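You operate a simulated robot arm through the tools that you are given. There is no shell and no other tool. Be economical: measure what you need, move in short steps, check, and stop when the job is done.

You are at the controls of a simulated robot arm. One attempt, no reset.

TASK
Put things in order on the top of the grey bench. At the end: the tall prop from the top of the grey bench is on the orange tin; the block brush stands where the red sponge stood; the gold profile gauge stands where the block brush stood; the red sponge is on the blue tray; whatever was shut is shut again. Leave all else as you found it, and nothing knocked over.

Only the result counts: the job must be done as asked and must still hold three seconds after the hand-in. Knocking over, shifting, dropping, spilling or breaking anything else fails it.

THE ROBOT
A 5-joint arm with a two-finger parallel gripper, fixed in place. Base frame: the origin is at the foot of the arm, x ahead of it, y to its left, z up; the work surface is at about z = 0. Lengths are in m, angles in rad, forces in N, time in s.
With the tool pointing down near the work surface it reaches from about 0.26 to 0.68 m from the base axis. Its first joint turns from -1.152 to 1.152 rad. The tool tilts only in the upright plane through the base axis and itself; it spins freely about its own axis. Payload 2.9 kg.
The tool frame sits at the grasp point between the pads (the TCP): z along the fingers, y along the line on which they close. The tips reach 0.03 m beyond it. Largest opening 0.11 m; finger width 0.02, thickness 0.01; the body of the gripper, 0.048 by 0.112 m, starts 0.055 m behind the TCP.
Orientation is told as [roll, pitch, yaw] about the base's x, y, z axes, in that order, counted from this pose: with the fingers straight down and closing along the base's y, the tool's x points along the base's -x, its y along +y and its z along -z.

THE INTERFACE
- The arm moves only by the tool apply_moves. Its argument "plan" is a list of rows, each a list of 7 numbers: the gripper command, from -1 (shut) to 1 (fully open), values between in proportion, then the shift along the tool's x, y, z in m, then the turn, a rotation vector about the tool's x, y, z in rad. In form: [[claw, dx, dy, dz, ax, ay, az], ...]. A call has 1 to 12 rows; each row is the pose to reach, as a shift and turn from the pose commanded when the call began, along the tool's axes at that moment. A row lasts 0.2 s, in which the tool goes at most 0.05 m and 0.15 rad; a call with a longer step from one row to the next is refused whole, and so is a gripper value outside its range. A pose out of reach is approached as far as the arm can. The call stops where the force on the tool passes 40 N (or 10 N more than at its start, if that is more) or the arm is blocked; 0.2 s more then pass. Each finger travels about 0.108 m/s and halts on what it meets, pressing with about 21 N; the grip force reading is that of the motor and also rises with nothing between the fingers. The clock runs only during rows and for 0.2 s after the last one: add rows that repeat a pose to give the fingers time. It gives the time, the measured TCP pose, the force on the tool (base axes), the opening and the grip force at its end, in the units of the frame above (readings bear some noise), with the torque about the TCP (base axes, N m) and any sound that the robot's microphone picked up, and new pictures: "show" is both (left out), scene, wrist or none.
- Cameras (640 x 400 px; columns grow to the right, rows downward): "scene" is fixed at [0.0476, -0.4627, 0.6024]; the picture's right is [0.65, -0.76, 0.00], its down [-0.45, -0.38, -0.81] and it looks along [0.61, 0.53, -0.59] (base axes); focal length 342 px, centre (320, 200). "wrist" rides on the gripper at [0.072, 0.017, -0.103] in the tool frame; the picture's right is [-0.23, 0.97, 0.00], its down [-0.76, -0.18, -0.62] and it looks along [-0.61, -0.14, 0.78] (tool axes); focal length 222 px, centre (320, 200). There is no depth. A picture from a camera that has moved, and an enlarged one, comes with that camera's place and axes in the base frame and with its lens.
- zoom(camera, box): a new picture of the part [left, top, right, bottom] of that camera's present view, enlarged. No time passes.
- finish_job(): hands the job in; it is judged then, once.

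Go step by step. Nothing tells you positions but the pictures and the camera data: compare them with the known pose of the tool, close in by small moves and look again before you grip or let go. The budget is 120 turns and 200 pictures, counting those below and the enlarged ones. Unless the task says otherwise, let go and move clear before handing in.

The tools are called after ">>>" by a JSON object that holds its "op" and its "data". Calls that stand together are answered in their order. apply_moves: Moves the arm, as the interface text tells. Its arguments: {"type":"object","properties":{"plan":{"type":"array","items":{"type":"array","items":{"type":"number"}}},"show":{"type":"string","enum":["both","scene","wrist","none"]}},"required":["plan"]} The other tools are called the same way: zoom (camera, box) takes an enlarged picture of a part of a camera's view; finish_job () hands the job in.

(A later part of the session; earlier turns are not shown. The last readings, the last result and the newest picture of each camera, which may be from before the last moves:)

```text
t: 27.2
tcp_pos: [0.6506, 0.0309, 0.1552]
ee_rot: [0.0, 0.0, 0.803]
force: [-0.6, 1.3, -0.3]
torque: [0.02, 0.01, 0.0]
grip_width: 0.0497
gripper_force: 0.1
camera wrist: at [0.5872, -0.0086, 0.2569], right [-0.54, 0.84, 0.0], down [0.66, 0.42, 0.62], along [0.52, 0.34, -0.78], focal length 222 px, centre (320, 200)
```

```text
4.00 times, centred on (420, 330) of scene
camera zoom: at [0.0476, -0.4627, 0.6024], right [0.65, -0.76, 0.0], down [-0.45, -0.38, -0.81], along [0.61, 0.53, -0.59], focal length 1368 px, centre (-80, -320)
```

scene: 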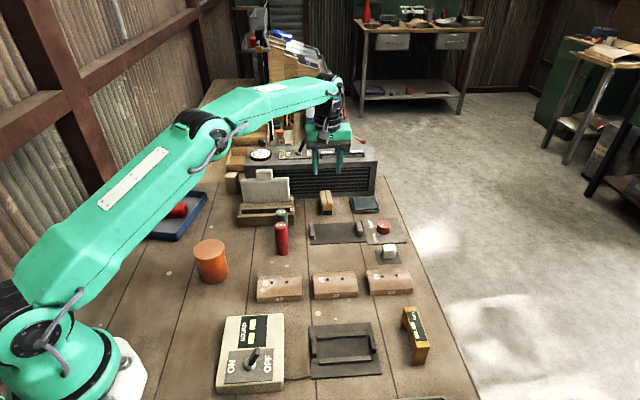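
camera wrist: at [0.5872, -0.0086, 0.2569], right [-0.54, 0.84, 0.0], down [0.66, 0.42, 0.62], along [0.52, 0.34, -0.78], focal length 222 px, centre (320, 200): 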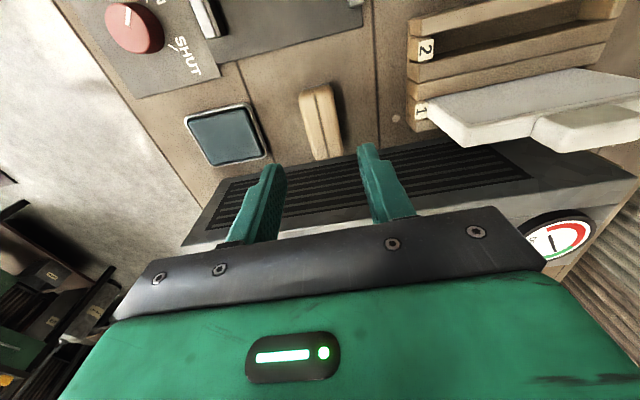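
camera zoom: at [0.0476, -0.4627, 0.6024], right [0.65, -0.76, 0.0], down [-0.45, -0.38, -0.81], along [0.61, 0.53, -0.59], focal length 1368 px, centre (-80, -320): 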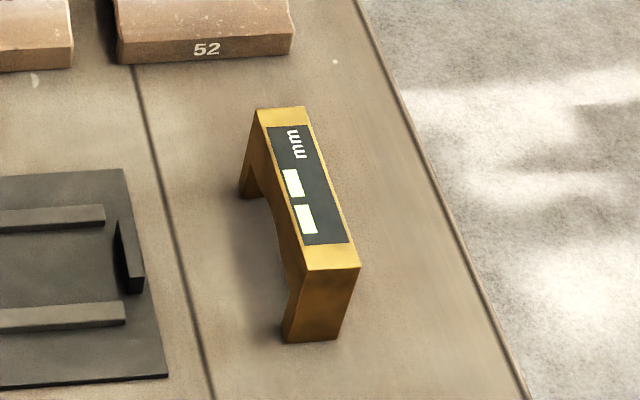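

>>> {"op": "apply_moves", "data": {"plan": [[0.2, 0.04, -0.01, 0, 0, 0, 0], [0.2, 0.08, -0.019, -0.02, 0, 0, 0], [0.2, 0.12, -0.028, -0.04, 0, 0, 0], [0.2, 0.16, -0.037, -0.06, 0, 0, 0], [0.2, 0.2, -0.046, -0.08, 0, 0, 0], [0.2, 0.245, -0.057, -0.09, 0, 0, 0], [0.2, 0.29, -0.068, -0.09, 0, 0, 0], [0.2, 0.335, -0.078, -0.09, 0, 0, 0], [0.2, 0.38, -0.089, -0.09, 0, 0, 0], [0.2, 0.425, -0.1, -0.09, 0, 0, 0], [0.2, 0.455, -0.106, -0.09, 0, 0, 0]]}}

>>> {"op": "zoom", "data": {"camera": "wrist", "box": [200, 0, 440, 150]}}

```text
t: 29.6
tcp_pos: [0.4103, -0.3696, 0.2425]
ee_rot: [0.0, 0.0, 0.802]
force: [0.0, 0.1, 0.1]
torque: [0.02, 0.02, 0.01]
grip_width: 0.0662
gripper_force: 0.0
camera wrist: at [0.3469, -0.4095, 0.3447], right [-0.54, 0.84, 0.0], down [0.66, 0.42, 0.62], along [0.52, 0.34, -0.78], focal length 222 px, centre (320, 200)
```

scene: 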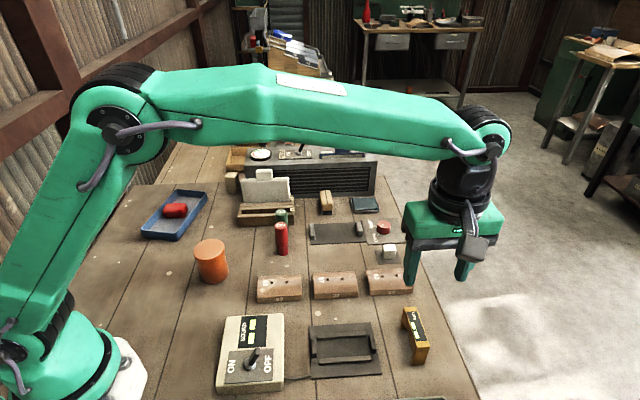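
wrist: 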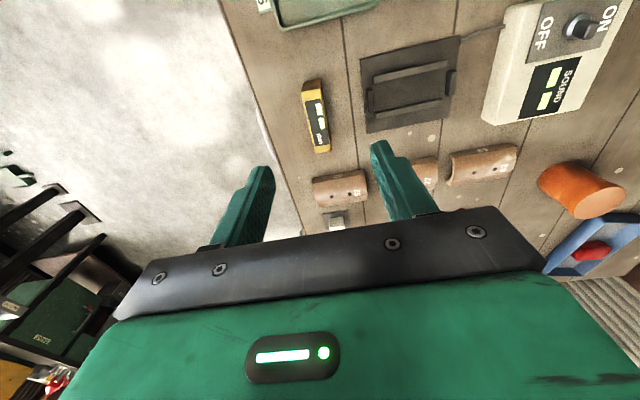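

```text
2.67 times, centred on (320, 75) of wrist
camera zoom: at [0.3469, -0.4095, 0.3447], right [-0.54, 0.84, 0.0], down [0.66, 0.42, 0.62], along [0.52, 0.34, -0.78], focal length 592 px, centre (320, 533)
```

zoom: 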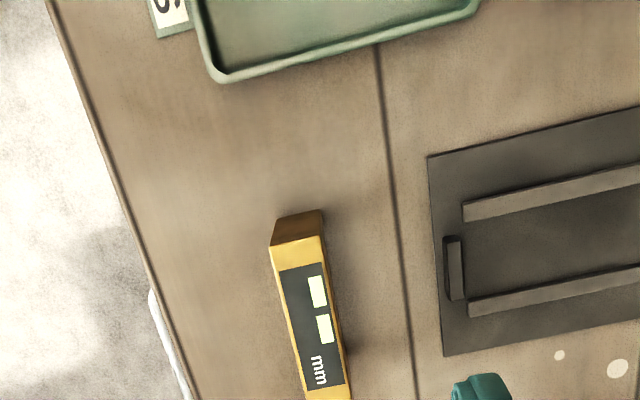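

The gauge bar: top at z 0.057, centred at (0.433, -0.356), 0.08 long along 43°, about 0.022 wide. I go above it and lower partway.

>>> {"op": "apply_moves", "data": {"plan": [[0.1, -0.026, -0.0065, 0, 0, 0, 0.045], [0.1, -0.026, -0.0065, 0.04, 0, 0, 0.045], [0.1, -0.026, -0.0065, 0.08, 0, 0, 0.045], [0.1, -0.026, -0.0065, 0.12, 0, 0, 0.045], [0.1, -0.026, -0.0065, 0.13, 0, 0, 0.045]]}}

```text
t: 30.8
tcp_pos: [0.4331, -0.3541, 0.1135]
ee_rot: [0.0, -0.002, 0.758]
force: [0.4, -0.5, 0.2]
torque: [0.01, 0.0, 0.0]
grip_width: 0.0604
gripper_force: 0.1
camera wrist: at [0.3685, -0.3915, 0.2154], right [-0.5, 0.86, 0.0], down [0.67, 0.4, 0.62], along [0.54, 0.31, -0.78], focal length 222 px, centre (320, 200)
```

scene: 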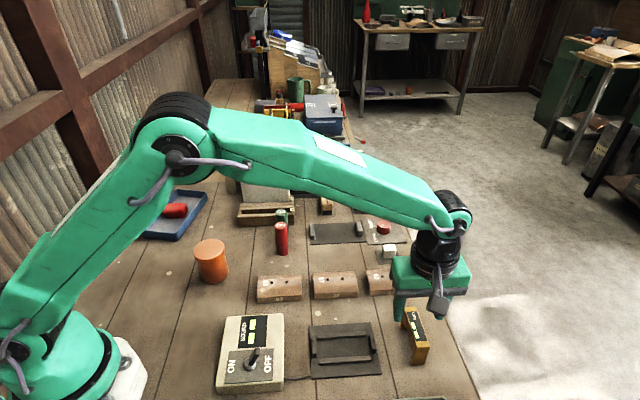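
wrist: 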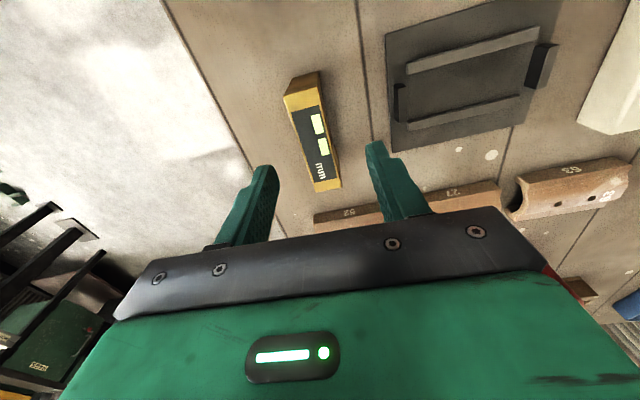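

>>> {"op": "apply_moves", "data": {"plan": [[0.1, 0.005, -0.003, 0.03, 0, 0, 0], [0.1, 0.005, -0.003, 0.055, 0, 0, 0], [0.1, 0.005, -0.003, 0.069, 0, 0, 0], [0.1, 0.005, -0.003, 0.069, 0, 0, 0]]}}

```text
t: 31.8
tcp_pos: [0.432, -0.3607, 0.0458]
ee_rot: [0.0, 0.0, 0.758]
force: [1.2, 0.2, -0.3]
torque: [0.0, -0.04, 0.0]
grip_width: 0.0605
gripper_force: 0.0
camera wrist: at [0.3665, -0.3973, 0.1474], right [-0.5, 0.86, 0.0], down [0.68, 0.39, 0.62], along [0.54, 0.31, -0.78], focal length 222 px, centre (320, 200)
```

scene: 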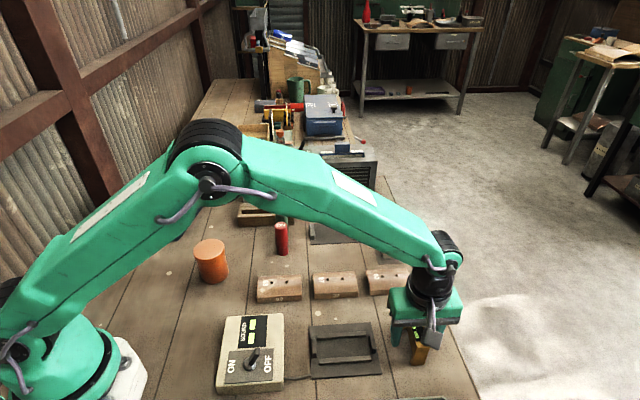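
wrist: 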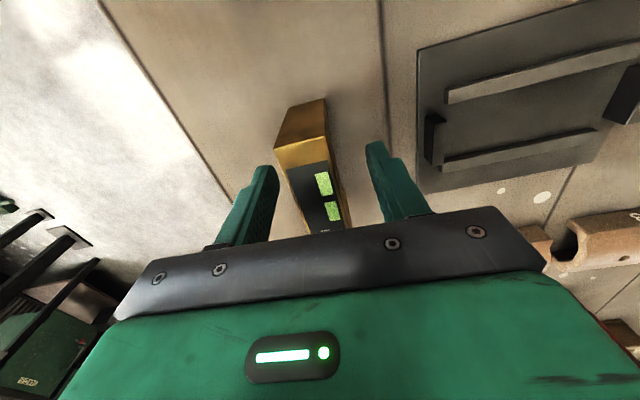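

>>> {"op": "apply_moves", "data": {"plan": [[0.1, -0.004, 0, 0, 0, 0, 0], [-0.3, -0.004, 0, 0, 0, 0, 0], [-0.8, -0.004, 0, 0, 0, 0, 0], [-0.9, -0.004, 0, 0, 0, 0, 0], [-0.9, -0.004, 0, 0, 0, 0, 0]]}}

```text
t: 33.0
tcp_pos: [0.4354, -0.3589, 0.0452]
ee_rot: [0.001, 0.0, 0.757]
force: [1.0, -0.4, -0.2]
torque: [-0.02, -0.04, 0.01]
grip_width: 0.0238
gripper_force: 20.8
camera wrist: at [0.3699, -0.3947, 0.1473], right [-0.5, 0.86, 0.0], down [0.68, 0.39, 0.62], along [0.54, 0.31, -0.78], focal length 222 px, centre (320, 200)
```

scene: 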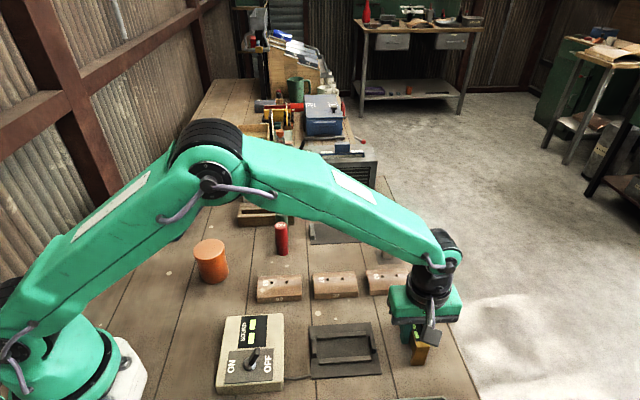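
wrist: 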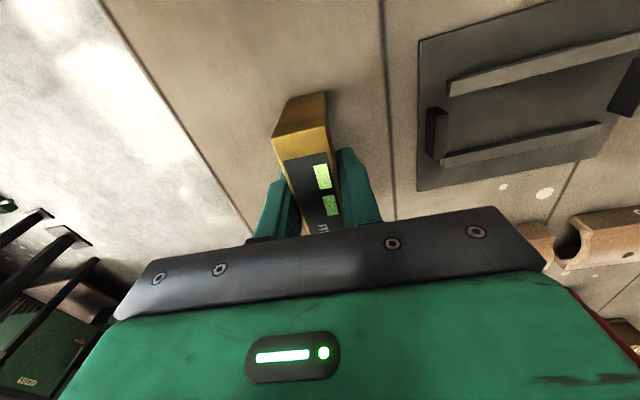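

Gauge gripped firmly. I lift it and carry it to above the brush's old place (0.406, 0.082).

>>> {"op": "apply_moves", "data": {"plan": [[-0.9, 0, 0, -0.045, 0, 0, 0], [-0.9, 0, 0, -0.09, 0, 0, 0], [-0.9, 0, 0, -0.135, 0, 0, 0], [-0.9, -0.03, 0.036, -0.145, 0, 0, 0], [-0.9, -0.061, 0.074, -0.145, 0, 0, 0], [-0.9, -0.092, 0.111, -0.145, 0, 0, 0], [-0.9, -0.123, 0.149, -0.145, 0, 0, 0], [-0.9, -0.154, 0.186, -0.145, 0, 0, 0], [-0.9, -0.185, 0.224, -0.145, 0, 0, 0], [-0.9, -0.216, 0.261, -0.145, 0, 0, 0], [-0.9, -0.247, 0.299, -0.145, 0, 0, 0], [-0.9, -0.278, 0.336, -0.145, 0, 0, 0]]}}

```text
t: 35.6
tcp_pos: [0.4036, 0.0777, 0.19]
ee_rot: [0.0, 0.0, 0.758]
force: [0.9, 0.9, -2.0]
torque: [-0.02, 0.01, 0.0]
grip_width: 0.0241
gripper_force: 20.9
camera wrist: at [0.3398, 0.0404, 0.2924], right [-0.5, 0.86, 0.0], down [0.68, 0.39, 0.62], along [0.54, 0.31, -0.78], focal length 222 px, centre (320, 200)
```

scene: 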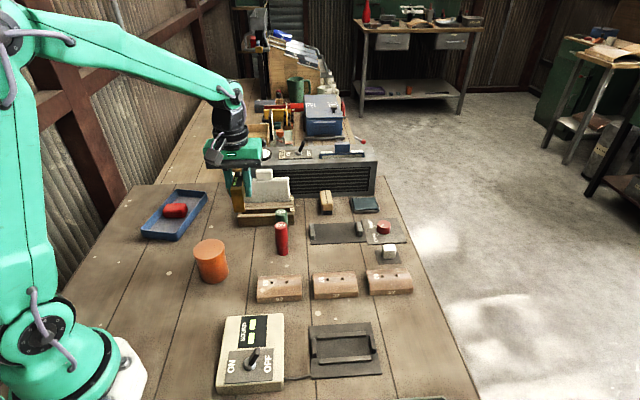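
wrist: 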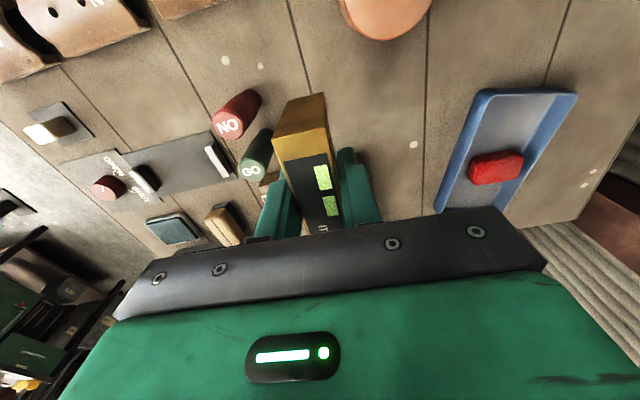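

>>> {"op": "apply_moves", "data": {"plan": [[-0.9, -0.001, 0.002, 0.045, 0, 0, 0], [-0.9, -0.001, 0.002, 0.09, 0, 0, 0], [-0.9, -0.001, 0.002, 0.12, 0, 0, 0], [-0.9, -0.001, 0.002, 0.12, 0, 0, 0]]}}

>>> {"op": "zoom", "data": {"camera": "scene", "box": [200, 170, 320, 270]}}

```text
t: 36.6
tcp_pos: [0.4044, 0.0791, 0.0688]
ee_rot: [0.0, 0.0, 0.757]
force: [0.0, 0.3, -1.4]
torque: [0.01, 0.02, 0.0]
grip_width: 0.0235
gripper_force: 20.9
camera wrist: at [0.3388, 0.0425, 0.1721], right [-0.5, 0.86, 0.0], down [0.68, 0.39, 0.62], along [0.54, 0.31, -0.78], focal length 222 px, centre (320, 200)
```

scene: 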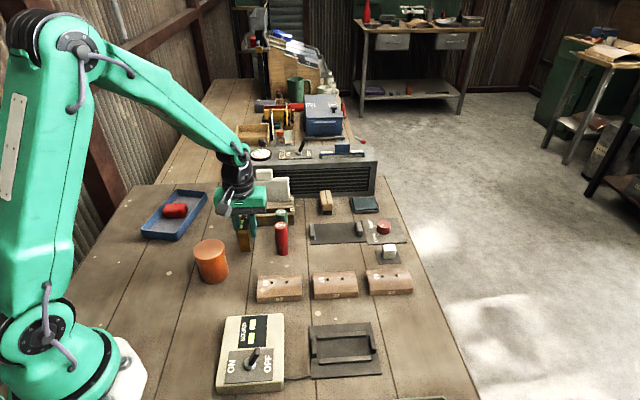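
wrist: 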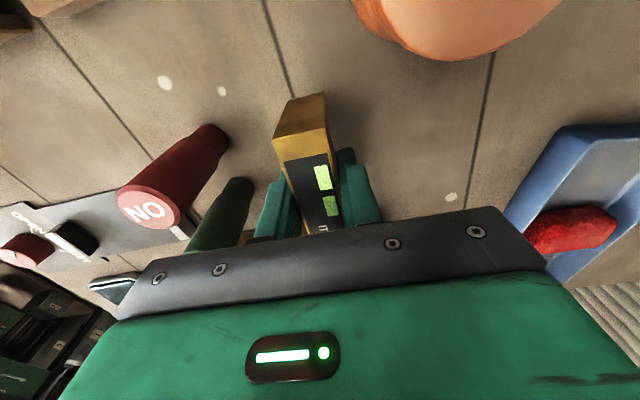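

```text
4.00 times, centred on (260, 220) of scene
camera zoom: at [0.0476, -0.4626, 0.6024], right [0.65, -0.76, 0.0], down [-0.45, -0.38, -0.81], along [0.61, 0.53, -0.59], focal length 1368 px, centre (560, 120)
```

zoom: 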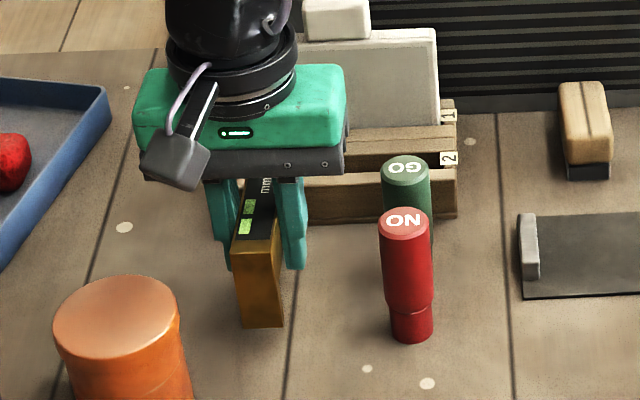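

Position looks right with clear space to the rack and plugs. I lower the last bit, release gently and rise straight up.

>>> {"op": "apply_moves", "data": {"plan": [[-0.9, 0, 0, 0.015, 0, 0, 0], [-0.9, 0, 0, 0.0225, 0, 0, 0], [-0.9, 0, 0, 0.023, 0, 0, 0], [-0.4, 0, 0, 0.023, 0, 0, 0], [-0.2, 0, 0, 0.023, 0, 0, 0], [-0.2, 0, 0, 0.023, 0, 0, 0], [-0.2, 0, 0, -0.02, 0, 0, 0], [-0.2, 0, 0, -0.065, 0, 0, 0], [-0.2, 0, 0, -0.11, 0, 0, 0]]}}

>>> {"op": "zoom", "data": {"camera": "scene", "box": [200, 170, 320, 270]}}

```text
t: 38.6
tcp_pos: [0.403, 0.0795, 0.1789]
ee_rot: [0.0, 0.002, 0.758]
force: [-0.9, -0.3, 0.7]
torque: [-0.01, 0.02, 0.02]
grip_width: 0.0442
gripper_force: 0.0
camera wrist: at [0.3387, 0.0417, 0.2811], right [-0.5, 0.86, 0.0], down [0.68, 0.39, 0.62], along [0.54, 0.31, -0.78], focal length 222 px, centre (320, 200)
```

scene: 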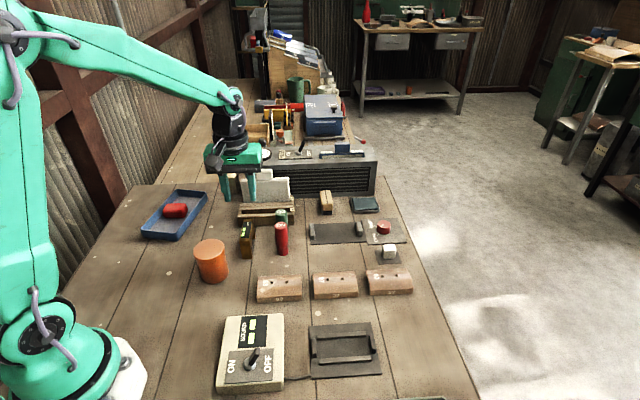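
wrist: 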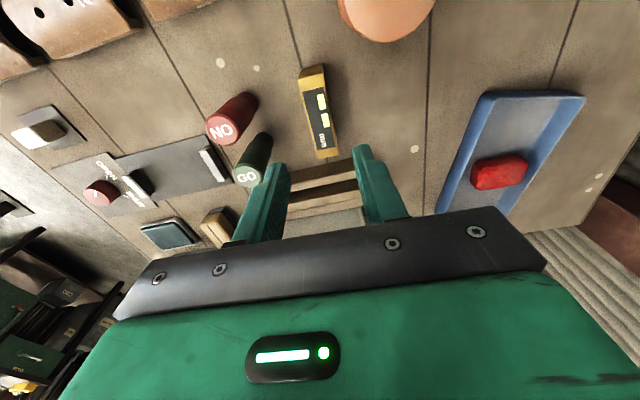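

```text
4.00 times, centred on (260, 220) of scene
camera zoom: at [0.0476, -0.4626, 0.6024], right [0.65, -0.76, 0.0], down [-0.45, -0.38, -0.81], along [0.61, 0.53, -0.59], focal length 1368 px, centre (560, 120)
```

zoom: 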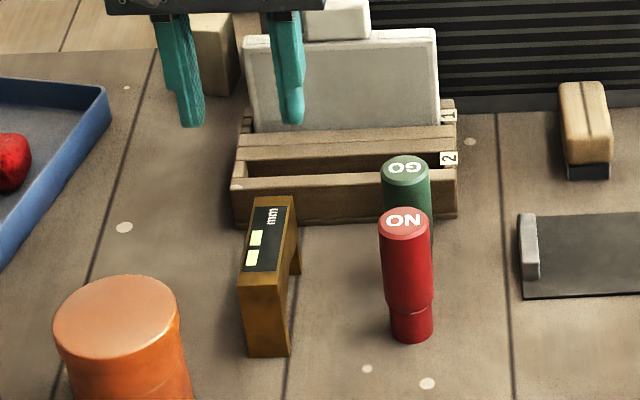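

Comparing views, the gauge stands about 1 cm short of the brush's old centre. I regrip it and shift it 1 cm along the tool's -x.

>>> {"op": "apply_moves", "data": {"plan": [[-0.2, 0, 0, 0.045, 0, 0, 0], [-0.2, 0, 0, 0.09, 0, 0, 0], [-0.2, 0, 0, 0.12, 0, 0, 0], [-0.2, 0, 0, 0.133, 0, 0, 0], [-0.9, 0, 0, 0.133, 0, 0, 0], [-0.9, 0, 0, 0.133, 0, 0, 0], [-0.9, 0, 0, 0.133, 0, 0, 0], [-0.9, 0, 0, 0.123, 0, 0, 0], [-0.9, -0.01, 0.001, 0.123, 0, 0, 0], [-0.9, -0.01, 0.001, 0.133, 0, 0, 0], [-0.9, -0.01, 0.001, 0.133, 0, 0, 0]], "show": "scene"}}

>>> {"op": "zoom", "data": {"camera": "scene", "box": [180, 170, 340, 270]}}

```text
t: 41.0
tcp_pos: [0.4118, 0.086, 0.0453]
ee_rot: [-0.001, 0.0, 0.757]
force: [0.3, -0.5, -0.4]
torque: [0.02, -0.01, -0.02]
grip_width: 0.0242
gripper_force: 21.1
```

scene: 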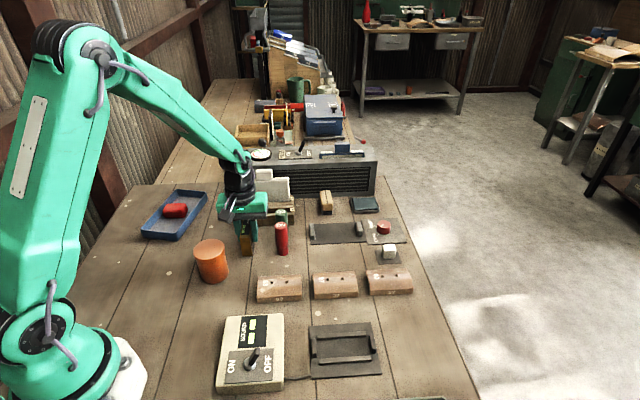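

```text
4.00 times, centred on (260, 220) of scene
camera zoom: at [0.0476, -0.4626, 0.6024], right [0.65, -0.76, 0.0], down [-0.45, -0.38, -0.81], along [0.61, 0.53, -0.59], focal length 1368 px, centre (560, 120)
```

zoom: 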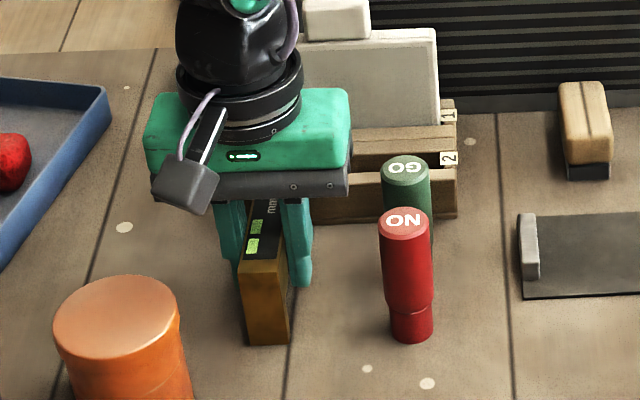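

>>> {"op": "apply_moves", "data": {"plan": [[-0.4, 0, 0, 0, 0, 0, 0], [-0.2, 0, 0, 0, 0, 0, 0], [-0.2, 0, 0, 0, 0, 0, 0], [-0.2, 0, 0, -0.045, 0, 0, 0], [-0.2, 0, 0, -0.09, 0, 0, 0], [-0.2, 0, 0, -0.135, 0, 0, 0], [-0.2, 0, 0, -0.18, 0, 0, 0], [0, -0.04, 0.016, -0.19, 0, 0, 0], [0, -0.08, 0.032, -0.19, 0, 0, 0], [0, -0.12, 0.048, -0.19, 0, 0, 0], [0, -0.16, 0.064, -0.19, 0, 0, 0], [0, -0.197, 0.08, -0.19, 0, 0, 0]]}}

>>> {"op": "zoom", "data": {"camera": "scene", "box": [180, 150, 340, 270]}}

>>> {"op": "zoom", "data": {"camera": "wrist", "box": [220, 40, 400, 200]}}

```text
t: 43.6
tcp_pos: [0.4997, 0.2809, 0.2371]
ee_rot: [-0.002, 0.0, 0.758]
force: [0.0, -0.8, 0.7]
torque: [-0.03, 0.0, 0.0]
grip_width: 0.0549
gripper_force: 0.1
camera wrist: at [0.4349, 0.244, 0.3387], right [-0.5, 0.86, 0.0], down [0.68, 0.39, 0.62], along [0.54, 0.31, -0.78], focal length 222 px, centre (320, 200)
```

scene: 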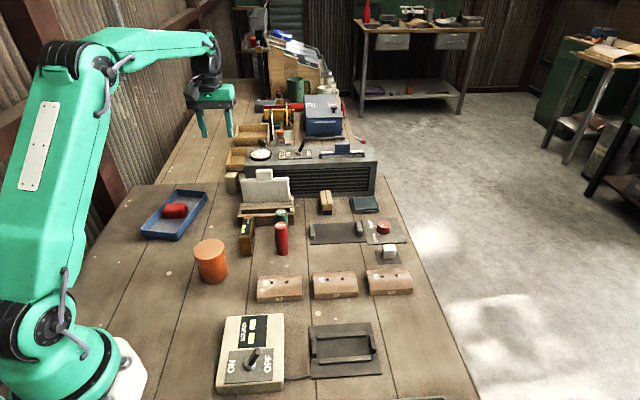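
wrist: 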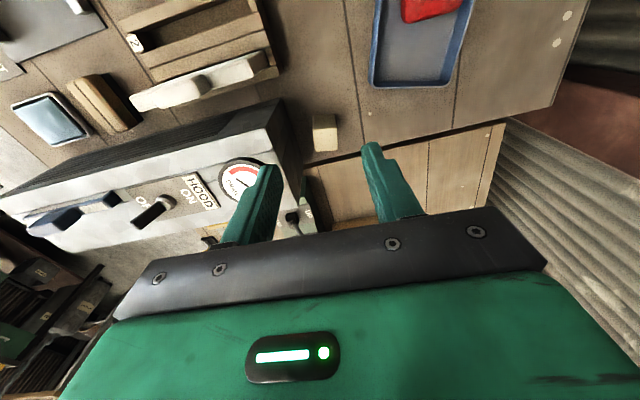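

```text
3.33 times, centred on (260, 210) of scene
camera zoom: at [0.0475, -0.4627, 0.6024], right [0.65, -0.76, 0.0], down [-0.45, -0.38, -0.81], along [0.61, 0.53, -0.59], focal length 1140 px, centre (520, 167)
```

zoom: 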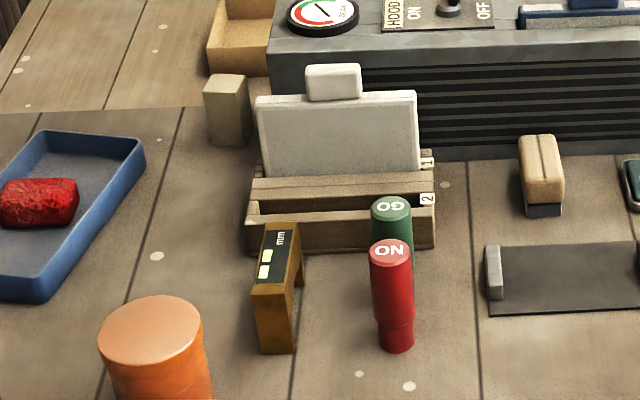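

```text
2.50 times, centred on (310, 120) of wrist
camera zoom: at [0.4349, 0.244, 0.3387], right [-0.5, 0.86, 0.0], down [0.68, 0.39, 0.62], along [0.54, 0.31, -0.78], focal length 555 px, centre (345, 400)
```

zoom: 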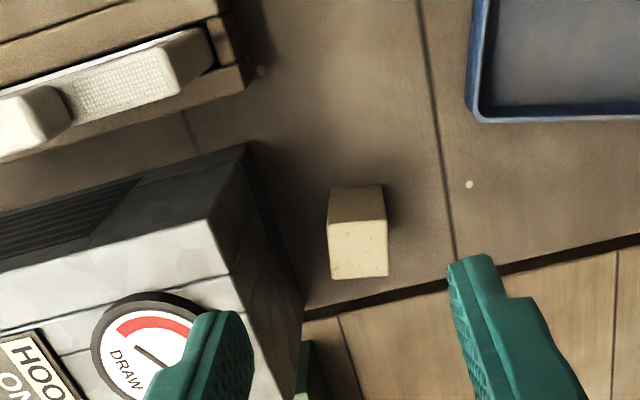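

Before taking the block as the prop, I check a pale round thing at the bottom edge of the scene view.

>>> {"op": "zoom", "data": {"camera": "scene", "box": [160, 320, 288, 400]}}

>>> {"op": "zoom", "data": {"camera": "scene", "box": [350, 230, 430, 280]}}

```text
5.00 times, centred on (224, 360) of scene
camera zoom: at [0.0475, -0.4627, 0.6024], right [0.65, -0.76, 0.0], down [-0.45, -0.38, -0.81], along [0.61, 0.53, -0.59], focal length 1710 px, centre (800, -600)
```

zoom: 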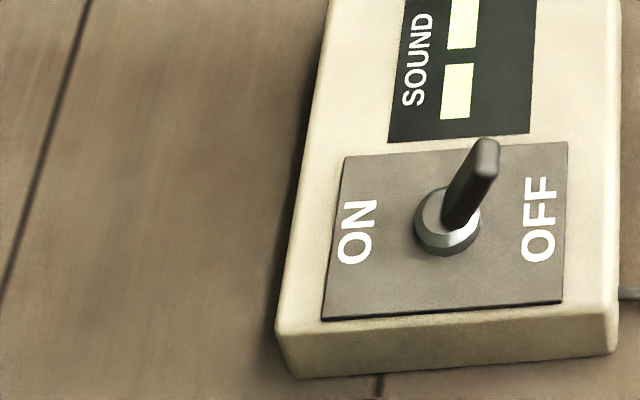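

```text
8.00 times, centred on (390, 255) of scene
camera zoom: at [0.0475, -0.4627, 0.6024], right [0.65, -0.76, 0.0], down [-0.45, -0.38, -0.81], along [0.61, 0.53, -0.59], focal length 2735 px, centre (-240, -240)
```

zoom: 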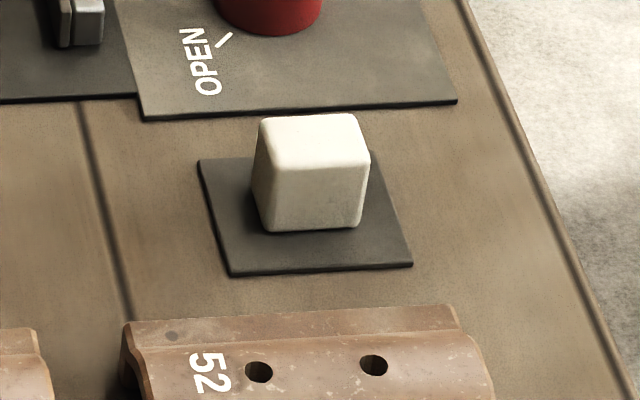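

The disc lies just outside the scene frame, near (0.15, -0.19). I swing the wrist camera there to be sure it isn't the prop.

>>> {"op": "apply_moves", "data": {"plan": [[0, 0.036, -0.0234, -0.0075, 0, 0, -0.15], [0, 0.072, -0.0468, -0.015, 0, 0, -0.3], [0, 0.108, -0.07, -0.0225, 0, 0, -0.45], [0, 0.144, -0.0936, -0.03, 0, 0, -0.6], [0, 0.18, -0.117, -0.0375, 0, 0, -0.75], [0, 0.216, -0.14, -0.045, 0, 0, -0.9], [0, 0.252, -0.164, -0.0525, 0, 0, -1.05], [0, 0.288, -0.187, -0.06, 0, 0, -1.2], [0, 0.324, -0.21, -0.0675, 0, 0, -1.35], [0, 0.36, -0.234, -0.075, 0, 0, -1.5], [0, 0.395, -0.257, -0.0825, 0, 0, -1.65], [0, 0.431, -0.281, -0.09, 0, 0, -1.8]]}}

```text
t: 46.2
tcp_pos: [0.3924, -0.1974, 0.3256]
ee_rot: [0.002, -0.001, 2.549]
force: [-0.1, 0.1, 0.8]
torque: [0.0, 0.05, 0.02]
grip_width: 0.0549
gripper_force: 0.0
out of reach, approached as far as the arm can: row 12
camera wrist: at [0.442, -0.2499, 0.4277], right [-0.73, -0.68, 0.0], down [-0.53, 0.57, 0.62], along [-0.42, 0.46, -0.78], focal length 222 px, centre (320, 200)
```

scene: 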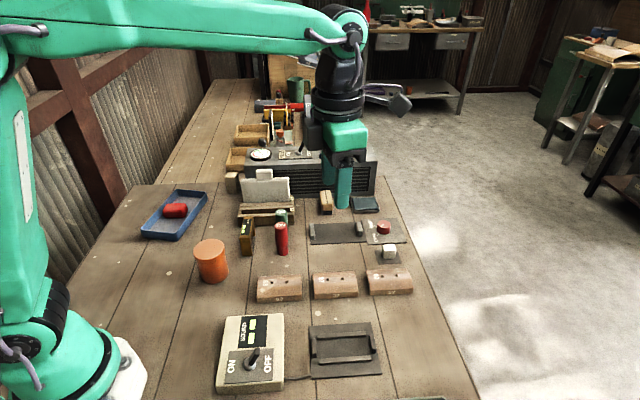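
wrist: 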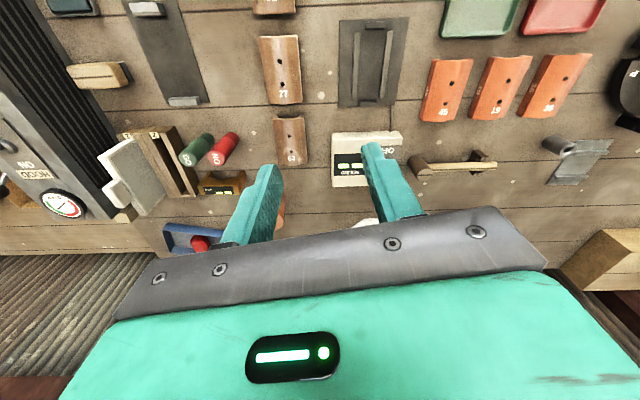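

>>> {"op": "zoom", "data": {"camera": "wrist", "box": [400, 20, 640, 170]}}

>>> {"op": "zoom", "data": {"camera": "wrist", "box": [400, 140, 640, 290]}}

```text
2.67 times, centred on (520, 95) of wrist
camera zoom: at [0.442, -0.2499, 0.4277], right [-0.73, -0.68, 0.0], down [-0.53, 0.57, 0.62], along [-0.42, 0.46, -0.78], focal length 592 px, centre (-213, 480)
```

zoom: 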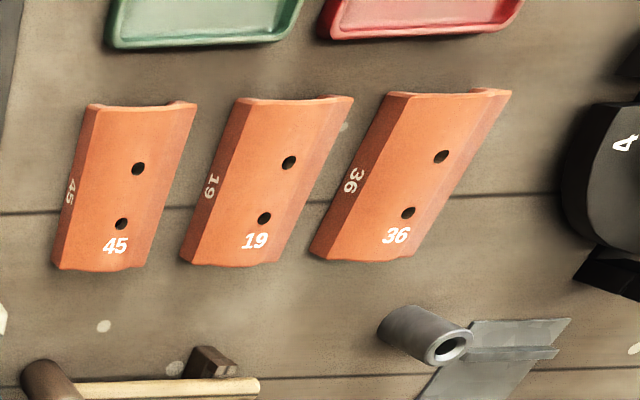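

```text
2.67 times, centred on (520, 215) of wrist
camera zoom: at [0.442, -0.2499, 0.4277], right [-0.73, -0.68, 0.0], down [-0.53, 0.57, 0.62], along [-0.42, 0.46, -0.78], focal length 592 px, centre (-213, 160)
```

zoom: 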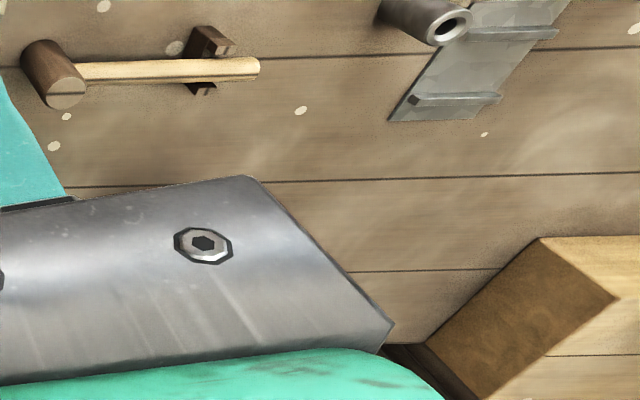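

There are more things on this side (mallet, fixture, black thing "4"). I turn the camera to see the rest of the bench on the robot's right.

>>> {"op": "apply_moves", "data": {"plan": [[0, 0, 0, 0, 0, 0, -0.14], [0, 0, 0, 0, 0, 0, -0.28], [0, 0, 0, 0, 0, 0, -0.42], [0, 0, 0, 0, 0, 0, -0.56], [0, 0, 0, 0, 0, 0, -0.7], [0, 0, 0, 0, 0, 0, -0.84], [0, 0, 0, 0, 0, 0, -0.98], [0, 0, 0, 0, 0, 0, -1.12], [0, 0, 0, 0, 0, 0, -1.26], [0, 0, 0, 0, 0, 0, -1.4]], "show": "wrist"}}

>>> {"op": "zoom", "data": {"camera": "wrist", "box": [0, 0, 400, 250]}}

>>> {"op": "zoom", "data": {"camera": "wrist", "box": [340, 0, 640, 190]}}

```text
t: 48.4
tcp_pos: [0.1947, 0.2166, 0.3249]
ee_rot: [-0.001, 0.0, -2.434]
force: [0.2, -1.0, 0.4]
torque: [0.03, -0.01, 0.04]
grip_width: 0.0551
gripper_force: 0.1
out of reach, approached as far as the arm can: row 1, 2, 3, 4, 5, 6, 7, 8, 9, 10
camera wrist: at [0.2604, 0.2518, 0.4276], right [0.46, -0.89, 0.0], down [-0.69, -0.36, 0.62], along [-0.55, -0.29, -0.78], focal length 222 px, centre (320, 200)
```

wrist: 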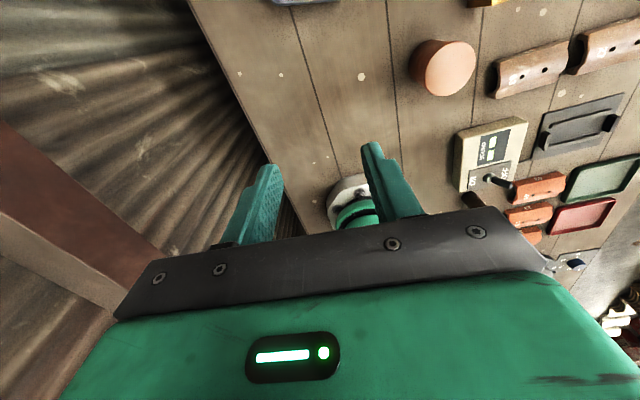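

```text
1.60 times, centred on (200, 125) of wrist
camera zoom: at [0.2604, 0.2518, 0.4276], right [0.46, -0.89, 0.0], down [-0.69, -0.36, 0.62], along [-0.55, -0.29, -0.78], focal length 355 px, centre (512, 320)
```

zoom: 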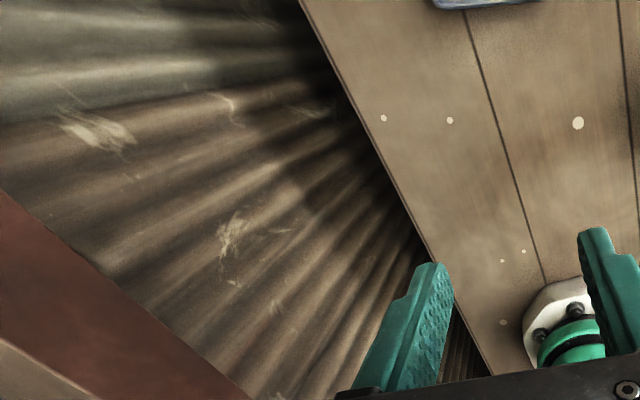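

```text
2.11 times, centred on (490, 95) of wrist
camera zoom: at [0.2604, 0.2518, 0.4276], right [0.46, -0.89, 0.0], down [-0.69, -0.36, 0.62], along [-0.55, -0.29, -0.78], focal length 468 px, centre (-38, 421)
```

zoom: 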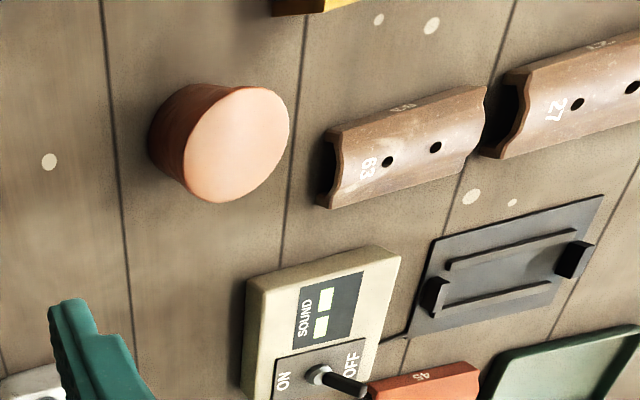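

The spin joint hit its end, so the arm swung; nothing was touched. I turn back the other way.

>>> {"op": "apply_moves", "data": {"plan": [[0, 0, 0, 0, 0, 0, 0.15], [0, 0, 0, 0, 0, 0, 0.3], [0, 0, 0, 0, 0, 0, 0.45], [0, 0, 0, 0, 0, 0, 0.6], [0, 0, 0, 0, 0, 0, 0.75], [0, 0, 0, 0, 0, 0, 0.9], [0, 0, 0, 0, 0, 0, 1.05], [0, 0, 0, 0, 0, 0, 1.2], [0, 0, 0, 0, 0, 0, 1.35], [0, 0, 0, 0, 0, 0, 1.5], [0, 0, 0, 0, 0, 0, 1.65]], "show": "none"}}

```text
t: 50.8
tcp_pos: [0.2075, 0.2093, 0.3255]
ee_rot: [0.0, 0.0, 2.194]
force: [0.1, 0.5, 0.4]
torque: [-0.01, -0.03, -0.01]
grip_width: 0.055
gripper_force: 0.0
```

>>> {"op": "apply_moves", "data": {"plan": [[0, 0.032, 0.0074, 0, 0, 0, 0.15], [0, 0.064, 0.0147, 0, 0, 0, 0.3], [0, 0.095, 0.022, 0, 0, 0, 0.45], [0, 0.127, 0.0295, 0, 0, 0, 0.6], [0, 0.158, 0.037, 0, 0, 0, 0.75], [0, 0.19, 0.044, 0, 0, 0, 0.9], [0, 0.222, 0.0515, 0, 0, 0, 1.05], [0, 0.253, 0.059, 0, 0, 0, 1.2], [0, 0.285, 0.066, 0, 0, 0, 1.35], [0, 0.317, 0.0735, 0, 0, 0, 1.5], [0, 0.348, 0.081, 0, 0, 0, 1.65], [0, 0.38, 0.088, 0, 0, 0, 1.8]], "show": "none"}}

>>> {"op": "apply_moves", "data": {"plan": [[0, 0, 0, 0, 0, 0, 0.15], [0, 0, 0, 0, 0, 0, 0.3], [0, 0, 0, 0, 0, 0, 0.45], [0, 0, 0, 0, 0, 0, 0.6], [0, 0, 0, 0, 0, 0, 0.75], [0, 0, 0, 0, 0, 0, 0.9], [0, 0, 0, 0, 0, 0, 1.05], [0, 0, 0, 0, 0, 0, 1.2], [0, 0, 0, 0, 0, 0, 1.35], [0, 0, 0, 0, 0, 0, 1.5], [0, 0, 0, 0, 0, 0, 1.65], [0, 0, 0, 0, 0, 0, 1.8]], "show": "both"}}

>>> {"op": "zoom", "data": {"camera": "wrist", "box": [240, 0, 640, 250]}}

```text
t: 53.4
tcp_pos: [0.3589, -0.1501, 0.3258]
ee_rot: [0.0, 0.001, 0.395]
force: [-0.7, 0.5, -0.9]
torque: [-0.02, 0.04, 0.01]
grip_width: 0.0549
gripper_force: 0.0
```

```text
t: 56.0
tcp_pos: [0.3595, -0.151, 0.3265]
ee_rot: [-0.001, 0.0, -1.406]
force: [0.4, -0.5, 0.0]
torque: [0.01, -0.04, 0.0]
grip_width: 0.0552
gripper_force: 0.0
camera wrist: at [0.3632, -0.0761, 0.4287], right [1.0, -0.07, 0.0], down [-0.05, -0.78, 0.62], along [-0.04, -0.62, -0.78], focal length 222 px, centre (320, 200)
```

scene: 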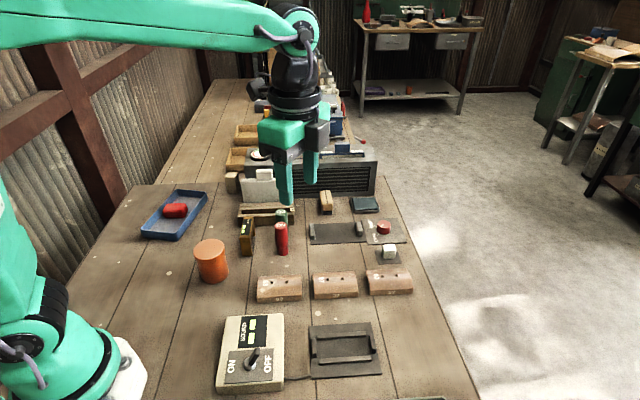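
wrist: 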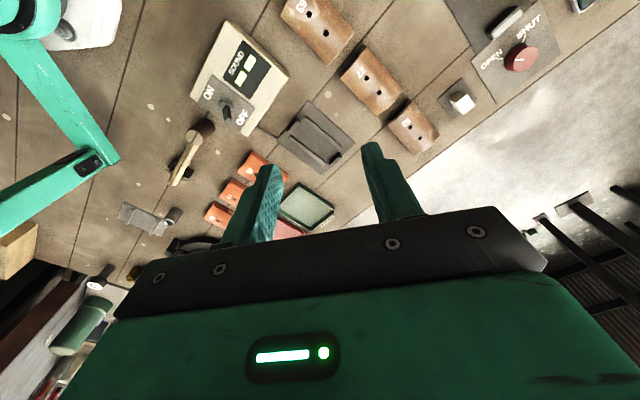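

```text
1.60 times, centred on (440, 125) of wrist
camera zoom: at [0.3632, -0.0761, 0.4287], right [1.0, -0.07, 0.0], down [-0.05, -0.78, 0.62], along [-0.04, -0.62, -0.78], focal length 355 px, centre (128, 320)
```

zoom: 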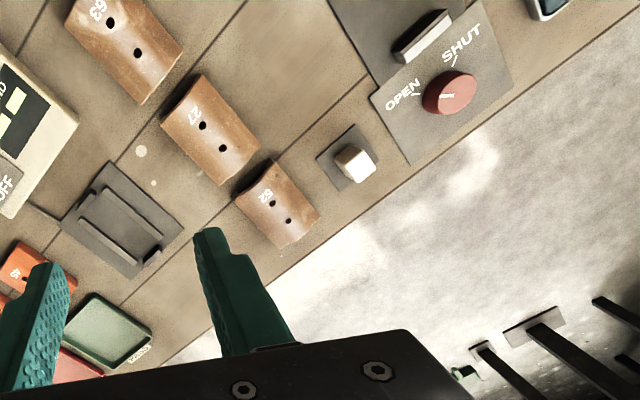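

>>> {"op": "zoom", "data": {"camera": "wrist", "box": [0, 120, 320, 320]}}

```text
2.00 times, centred on (160, 220) of wrist
camera zoom: at [0.3632, -0.0761, 0.4287], right [1.0, -0.07, 0.0], down [-0.05, -0.78, 0.62], along [-0.04, -0.62, -0.78], focal length 444 px, centre (640, 160)
```

zoom: 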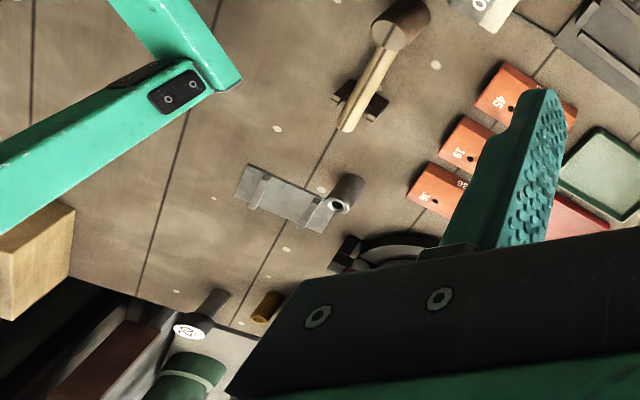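

Nothing else prop-like is within reach, so the upright block (0.537, 0.310; about 0.028 x 0.035, 0.057 high) is the tall prop. I go over to it with the fingers set to close away from the grilled unit.

>>> {"op": "apply_moves", "data": {"plan": [[0, 0.043, 0.014, 0, 0, 0, -0.05], [0, 0.086, 0.028, 0, 0, 0, -0.1], [0, 0.128, 0.042, 0.01, 0, 0, -0.16], [0, 0.171, 0.056, 0.02, 0, 0, -0.22], [0, 0.214, 0.07, 0.03, 0, 0, -0.28], [0, 0.257, 0.084, 0.04, 0, 0, -0.34], [0, 0.3, 0.098, 0.05, 0, 0, -0.4], [0, 0.342, 0.112, 0.06, 0, 0, -0.45], [0, 0.385, 0.126, 0.07, 0, 0, -0.498], [0, 0.396, 0.163, 0.085, 0, 0, -0.498], [0, 0.407, 0.2, 0.1, 0, 0, -0.498], [0, 0.4175, 0.237, 0.11, 0, 0, -0.498]]}}

>>> {"op": "zoom", "data": {"camera": "wrist", "box": [220, 40, 420, 165]}}

```text
t: 58.6
tcp_pos: [0.5237, 0.3007, 0.2151]
ee_rot: [0.0, -0.001, -0.905]
force: [-0.3, 0.1, 0.9]
torque: [-0.02, 0.01, -0.02]
grip_width: 0.055
gripper_force: 0.0
camera wrist: at [0.4907, 0.3691, 0.3179], right [0.91, 0.42, 0.0], down [0.33, -0.71, 0.62], along [0.26, -0.56, -0.78], focal length 222 px, centre (320, 200)
```

scene: 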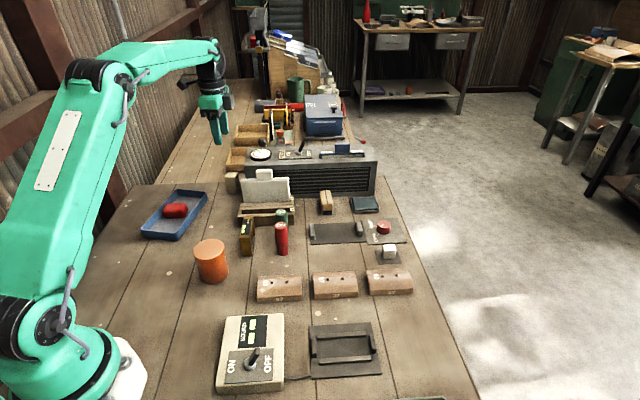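
wrist: 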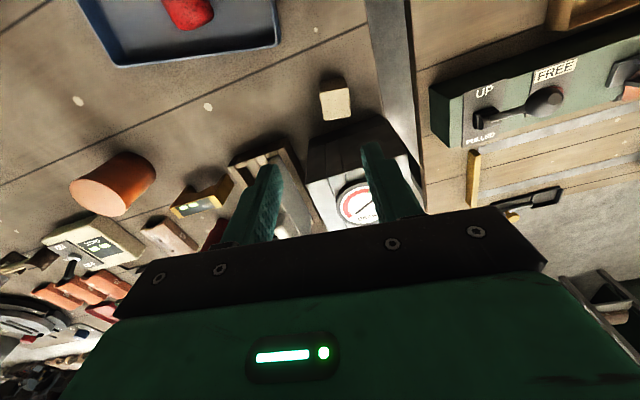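

```text
3.20 times, centred on (320, 102) of wrist
camera zoom: at [0.4907, 0.3691, 0.3179], right [0.91, 0.42, 0.0], down [0.33, -0.71, 0.62], along [0.26, -0.56, -0.78], focal length 711 px, centre (320, 512)
```

zoom: 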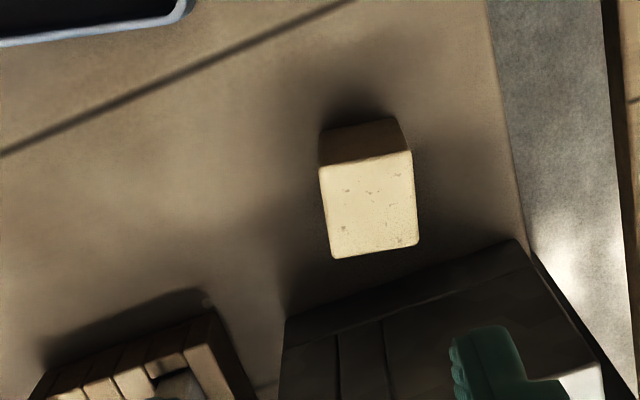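

The block's top is about 0.031 square, centred at (0.536, 0.313), with ~3 cm free to the grilled unit. I align and lower partway.

>>> {"op": "apply_moves", "data": {"plan": [[0.1, 0.0018, 0.0174, 0, 0, 0, 0.08], [0.1, 0.0018, 0.0174, 0.04, 0, 0, 0.08], [0.1, 0.0018, 0.0174, 0.08, 0, 0, 0.08], [0.1, 0.0018, 0.0174, 0.105, 0, 0, 0.08], [0.1, 0.0018, 0.0174, 0.105, 0, 0, 0.08]]}}

>>> {"op": "zoom", "data": {"camera": "wrist", "box": [200, 60, 440, 210]}}

```text
t: 59.8
tcp_pos: [0.5354, 0.3116, 0.1116]
ee_rot: [-0.001, 0.0, -0.987]
force: [-0.3, 0.2, 0.3]
torque: [-0.02, -0.01, 0.0]
grip_width: 0.0606
gripper_force: 0.1
camera wrist: at [0.5089, 0.3826, 0.2137], right [0.94, 0.35, 0.0], down [0.27, -0.73, 0.62], along [0.22, -0.58, -0.78], focal length 222 px, centre (320, 200)
```

scene: 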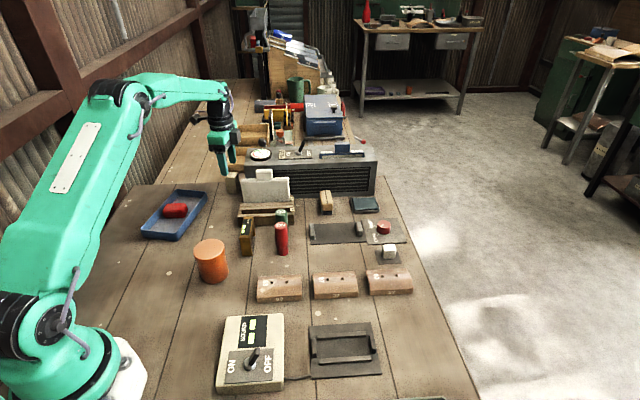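
wrist: 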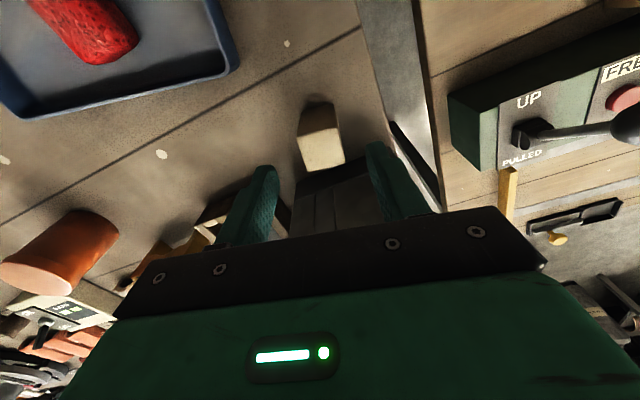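

```text
2.67 times, centred on (320, 135) of wrist
camera zoom: at [0.5089, 0.3826, 0.2137], right [0.94, 0.35, 0.0], down [0.27, -0.73, 0.62], along [0.22, -0.58, -0.78], focal length 592 px, centre (320, 373)
```

zoom: 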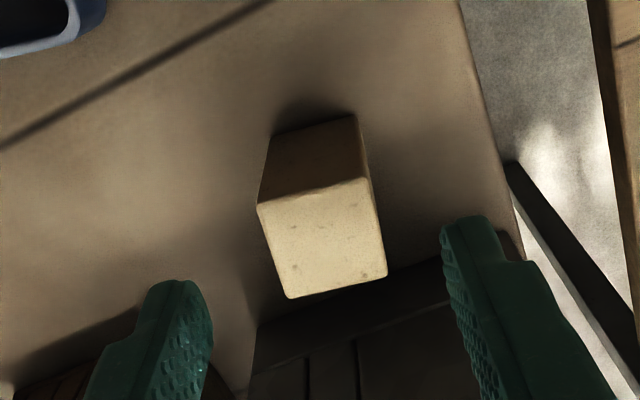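

>>> {"op": "apply_moves", "data": {"plan": [[0.1, 0, 0, 0.03, 0, 0, 0], [0.1, 0, 0, 0.055, 0, 0, 0], [0.1, 0, 0, 0.062, 0, 0, 0], [0.1, 0, 0, 0.062, 0, 0, 0]], "show": "wrist"}}

```text
t: 60.8
tcp_pos: [0.5361, 0.3117, 0.0489]
ee_rot: [0.001, 0.001, -0.986]
force: [-0.8, -0.2, 0.1]
torque: [0.02, 0.0, 0.0]
grip_width: 0.0607
gripper_force: 0.1
camera wrist: at [0.509, 0.3831, 0.1508], right [0.94, 0.35, 0.0], down [0.27, -0.73, 0.62], along [0.22, -0.58, -0.78], focal length 222 px, centre (320, 200)
```

wrist: 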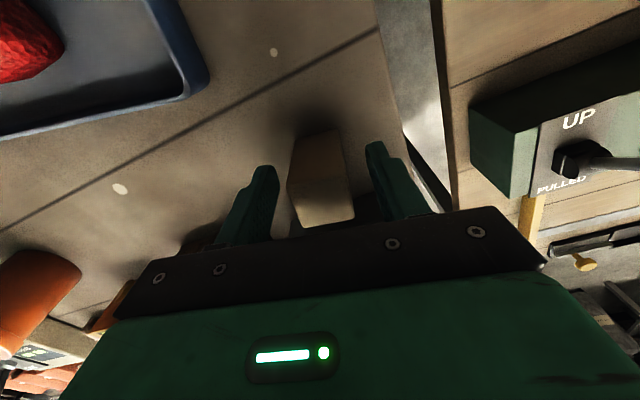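

>>> {"op": "apply_moves", "data": {"plan": [[-0.3, 0, 0, 0, 0, 0, 0], [-0.7, 0, 0, 0, 0, 0, 0], [-0.8, 0, 0, 0, 0, 0, 0], [-0.8, 0, 0, 0, 0, 0, 0], [-0.8, 0, 0, 0, 0, 0, 0]], "show": "wrist"}}

```text
t: 62.0
tcp_pos: [0.5356, 0.3129, 0.05]
ee_rot: [0.0, -0.001, -0.986]
force: [0.6, 0.2, 0.0]
torque: [-0.03, 0.03, 0.03]
grip_width: 0.0317
gripper_force: 20.5
camera wrist: at [0.509, 0.3831, 0.1511], right [0.94, 0.35, 0.0], down [0.27, -0.73, 0.62], along [0.22, -0.58, -0.78], focal length 222 px, centre (320, 200)
```

wrist: 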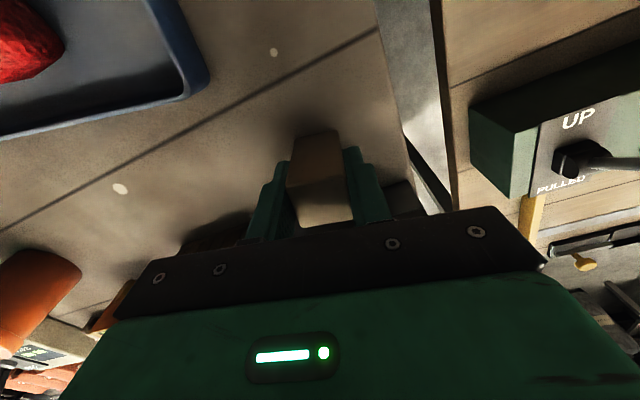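

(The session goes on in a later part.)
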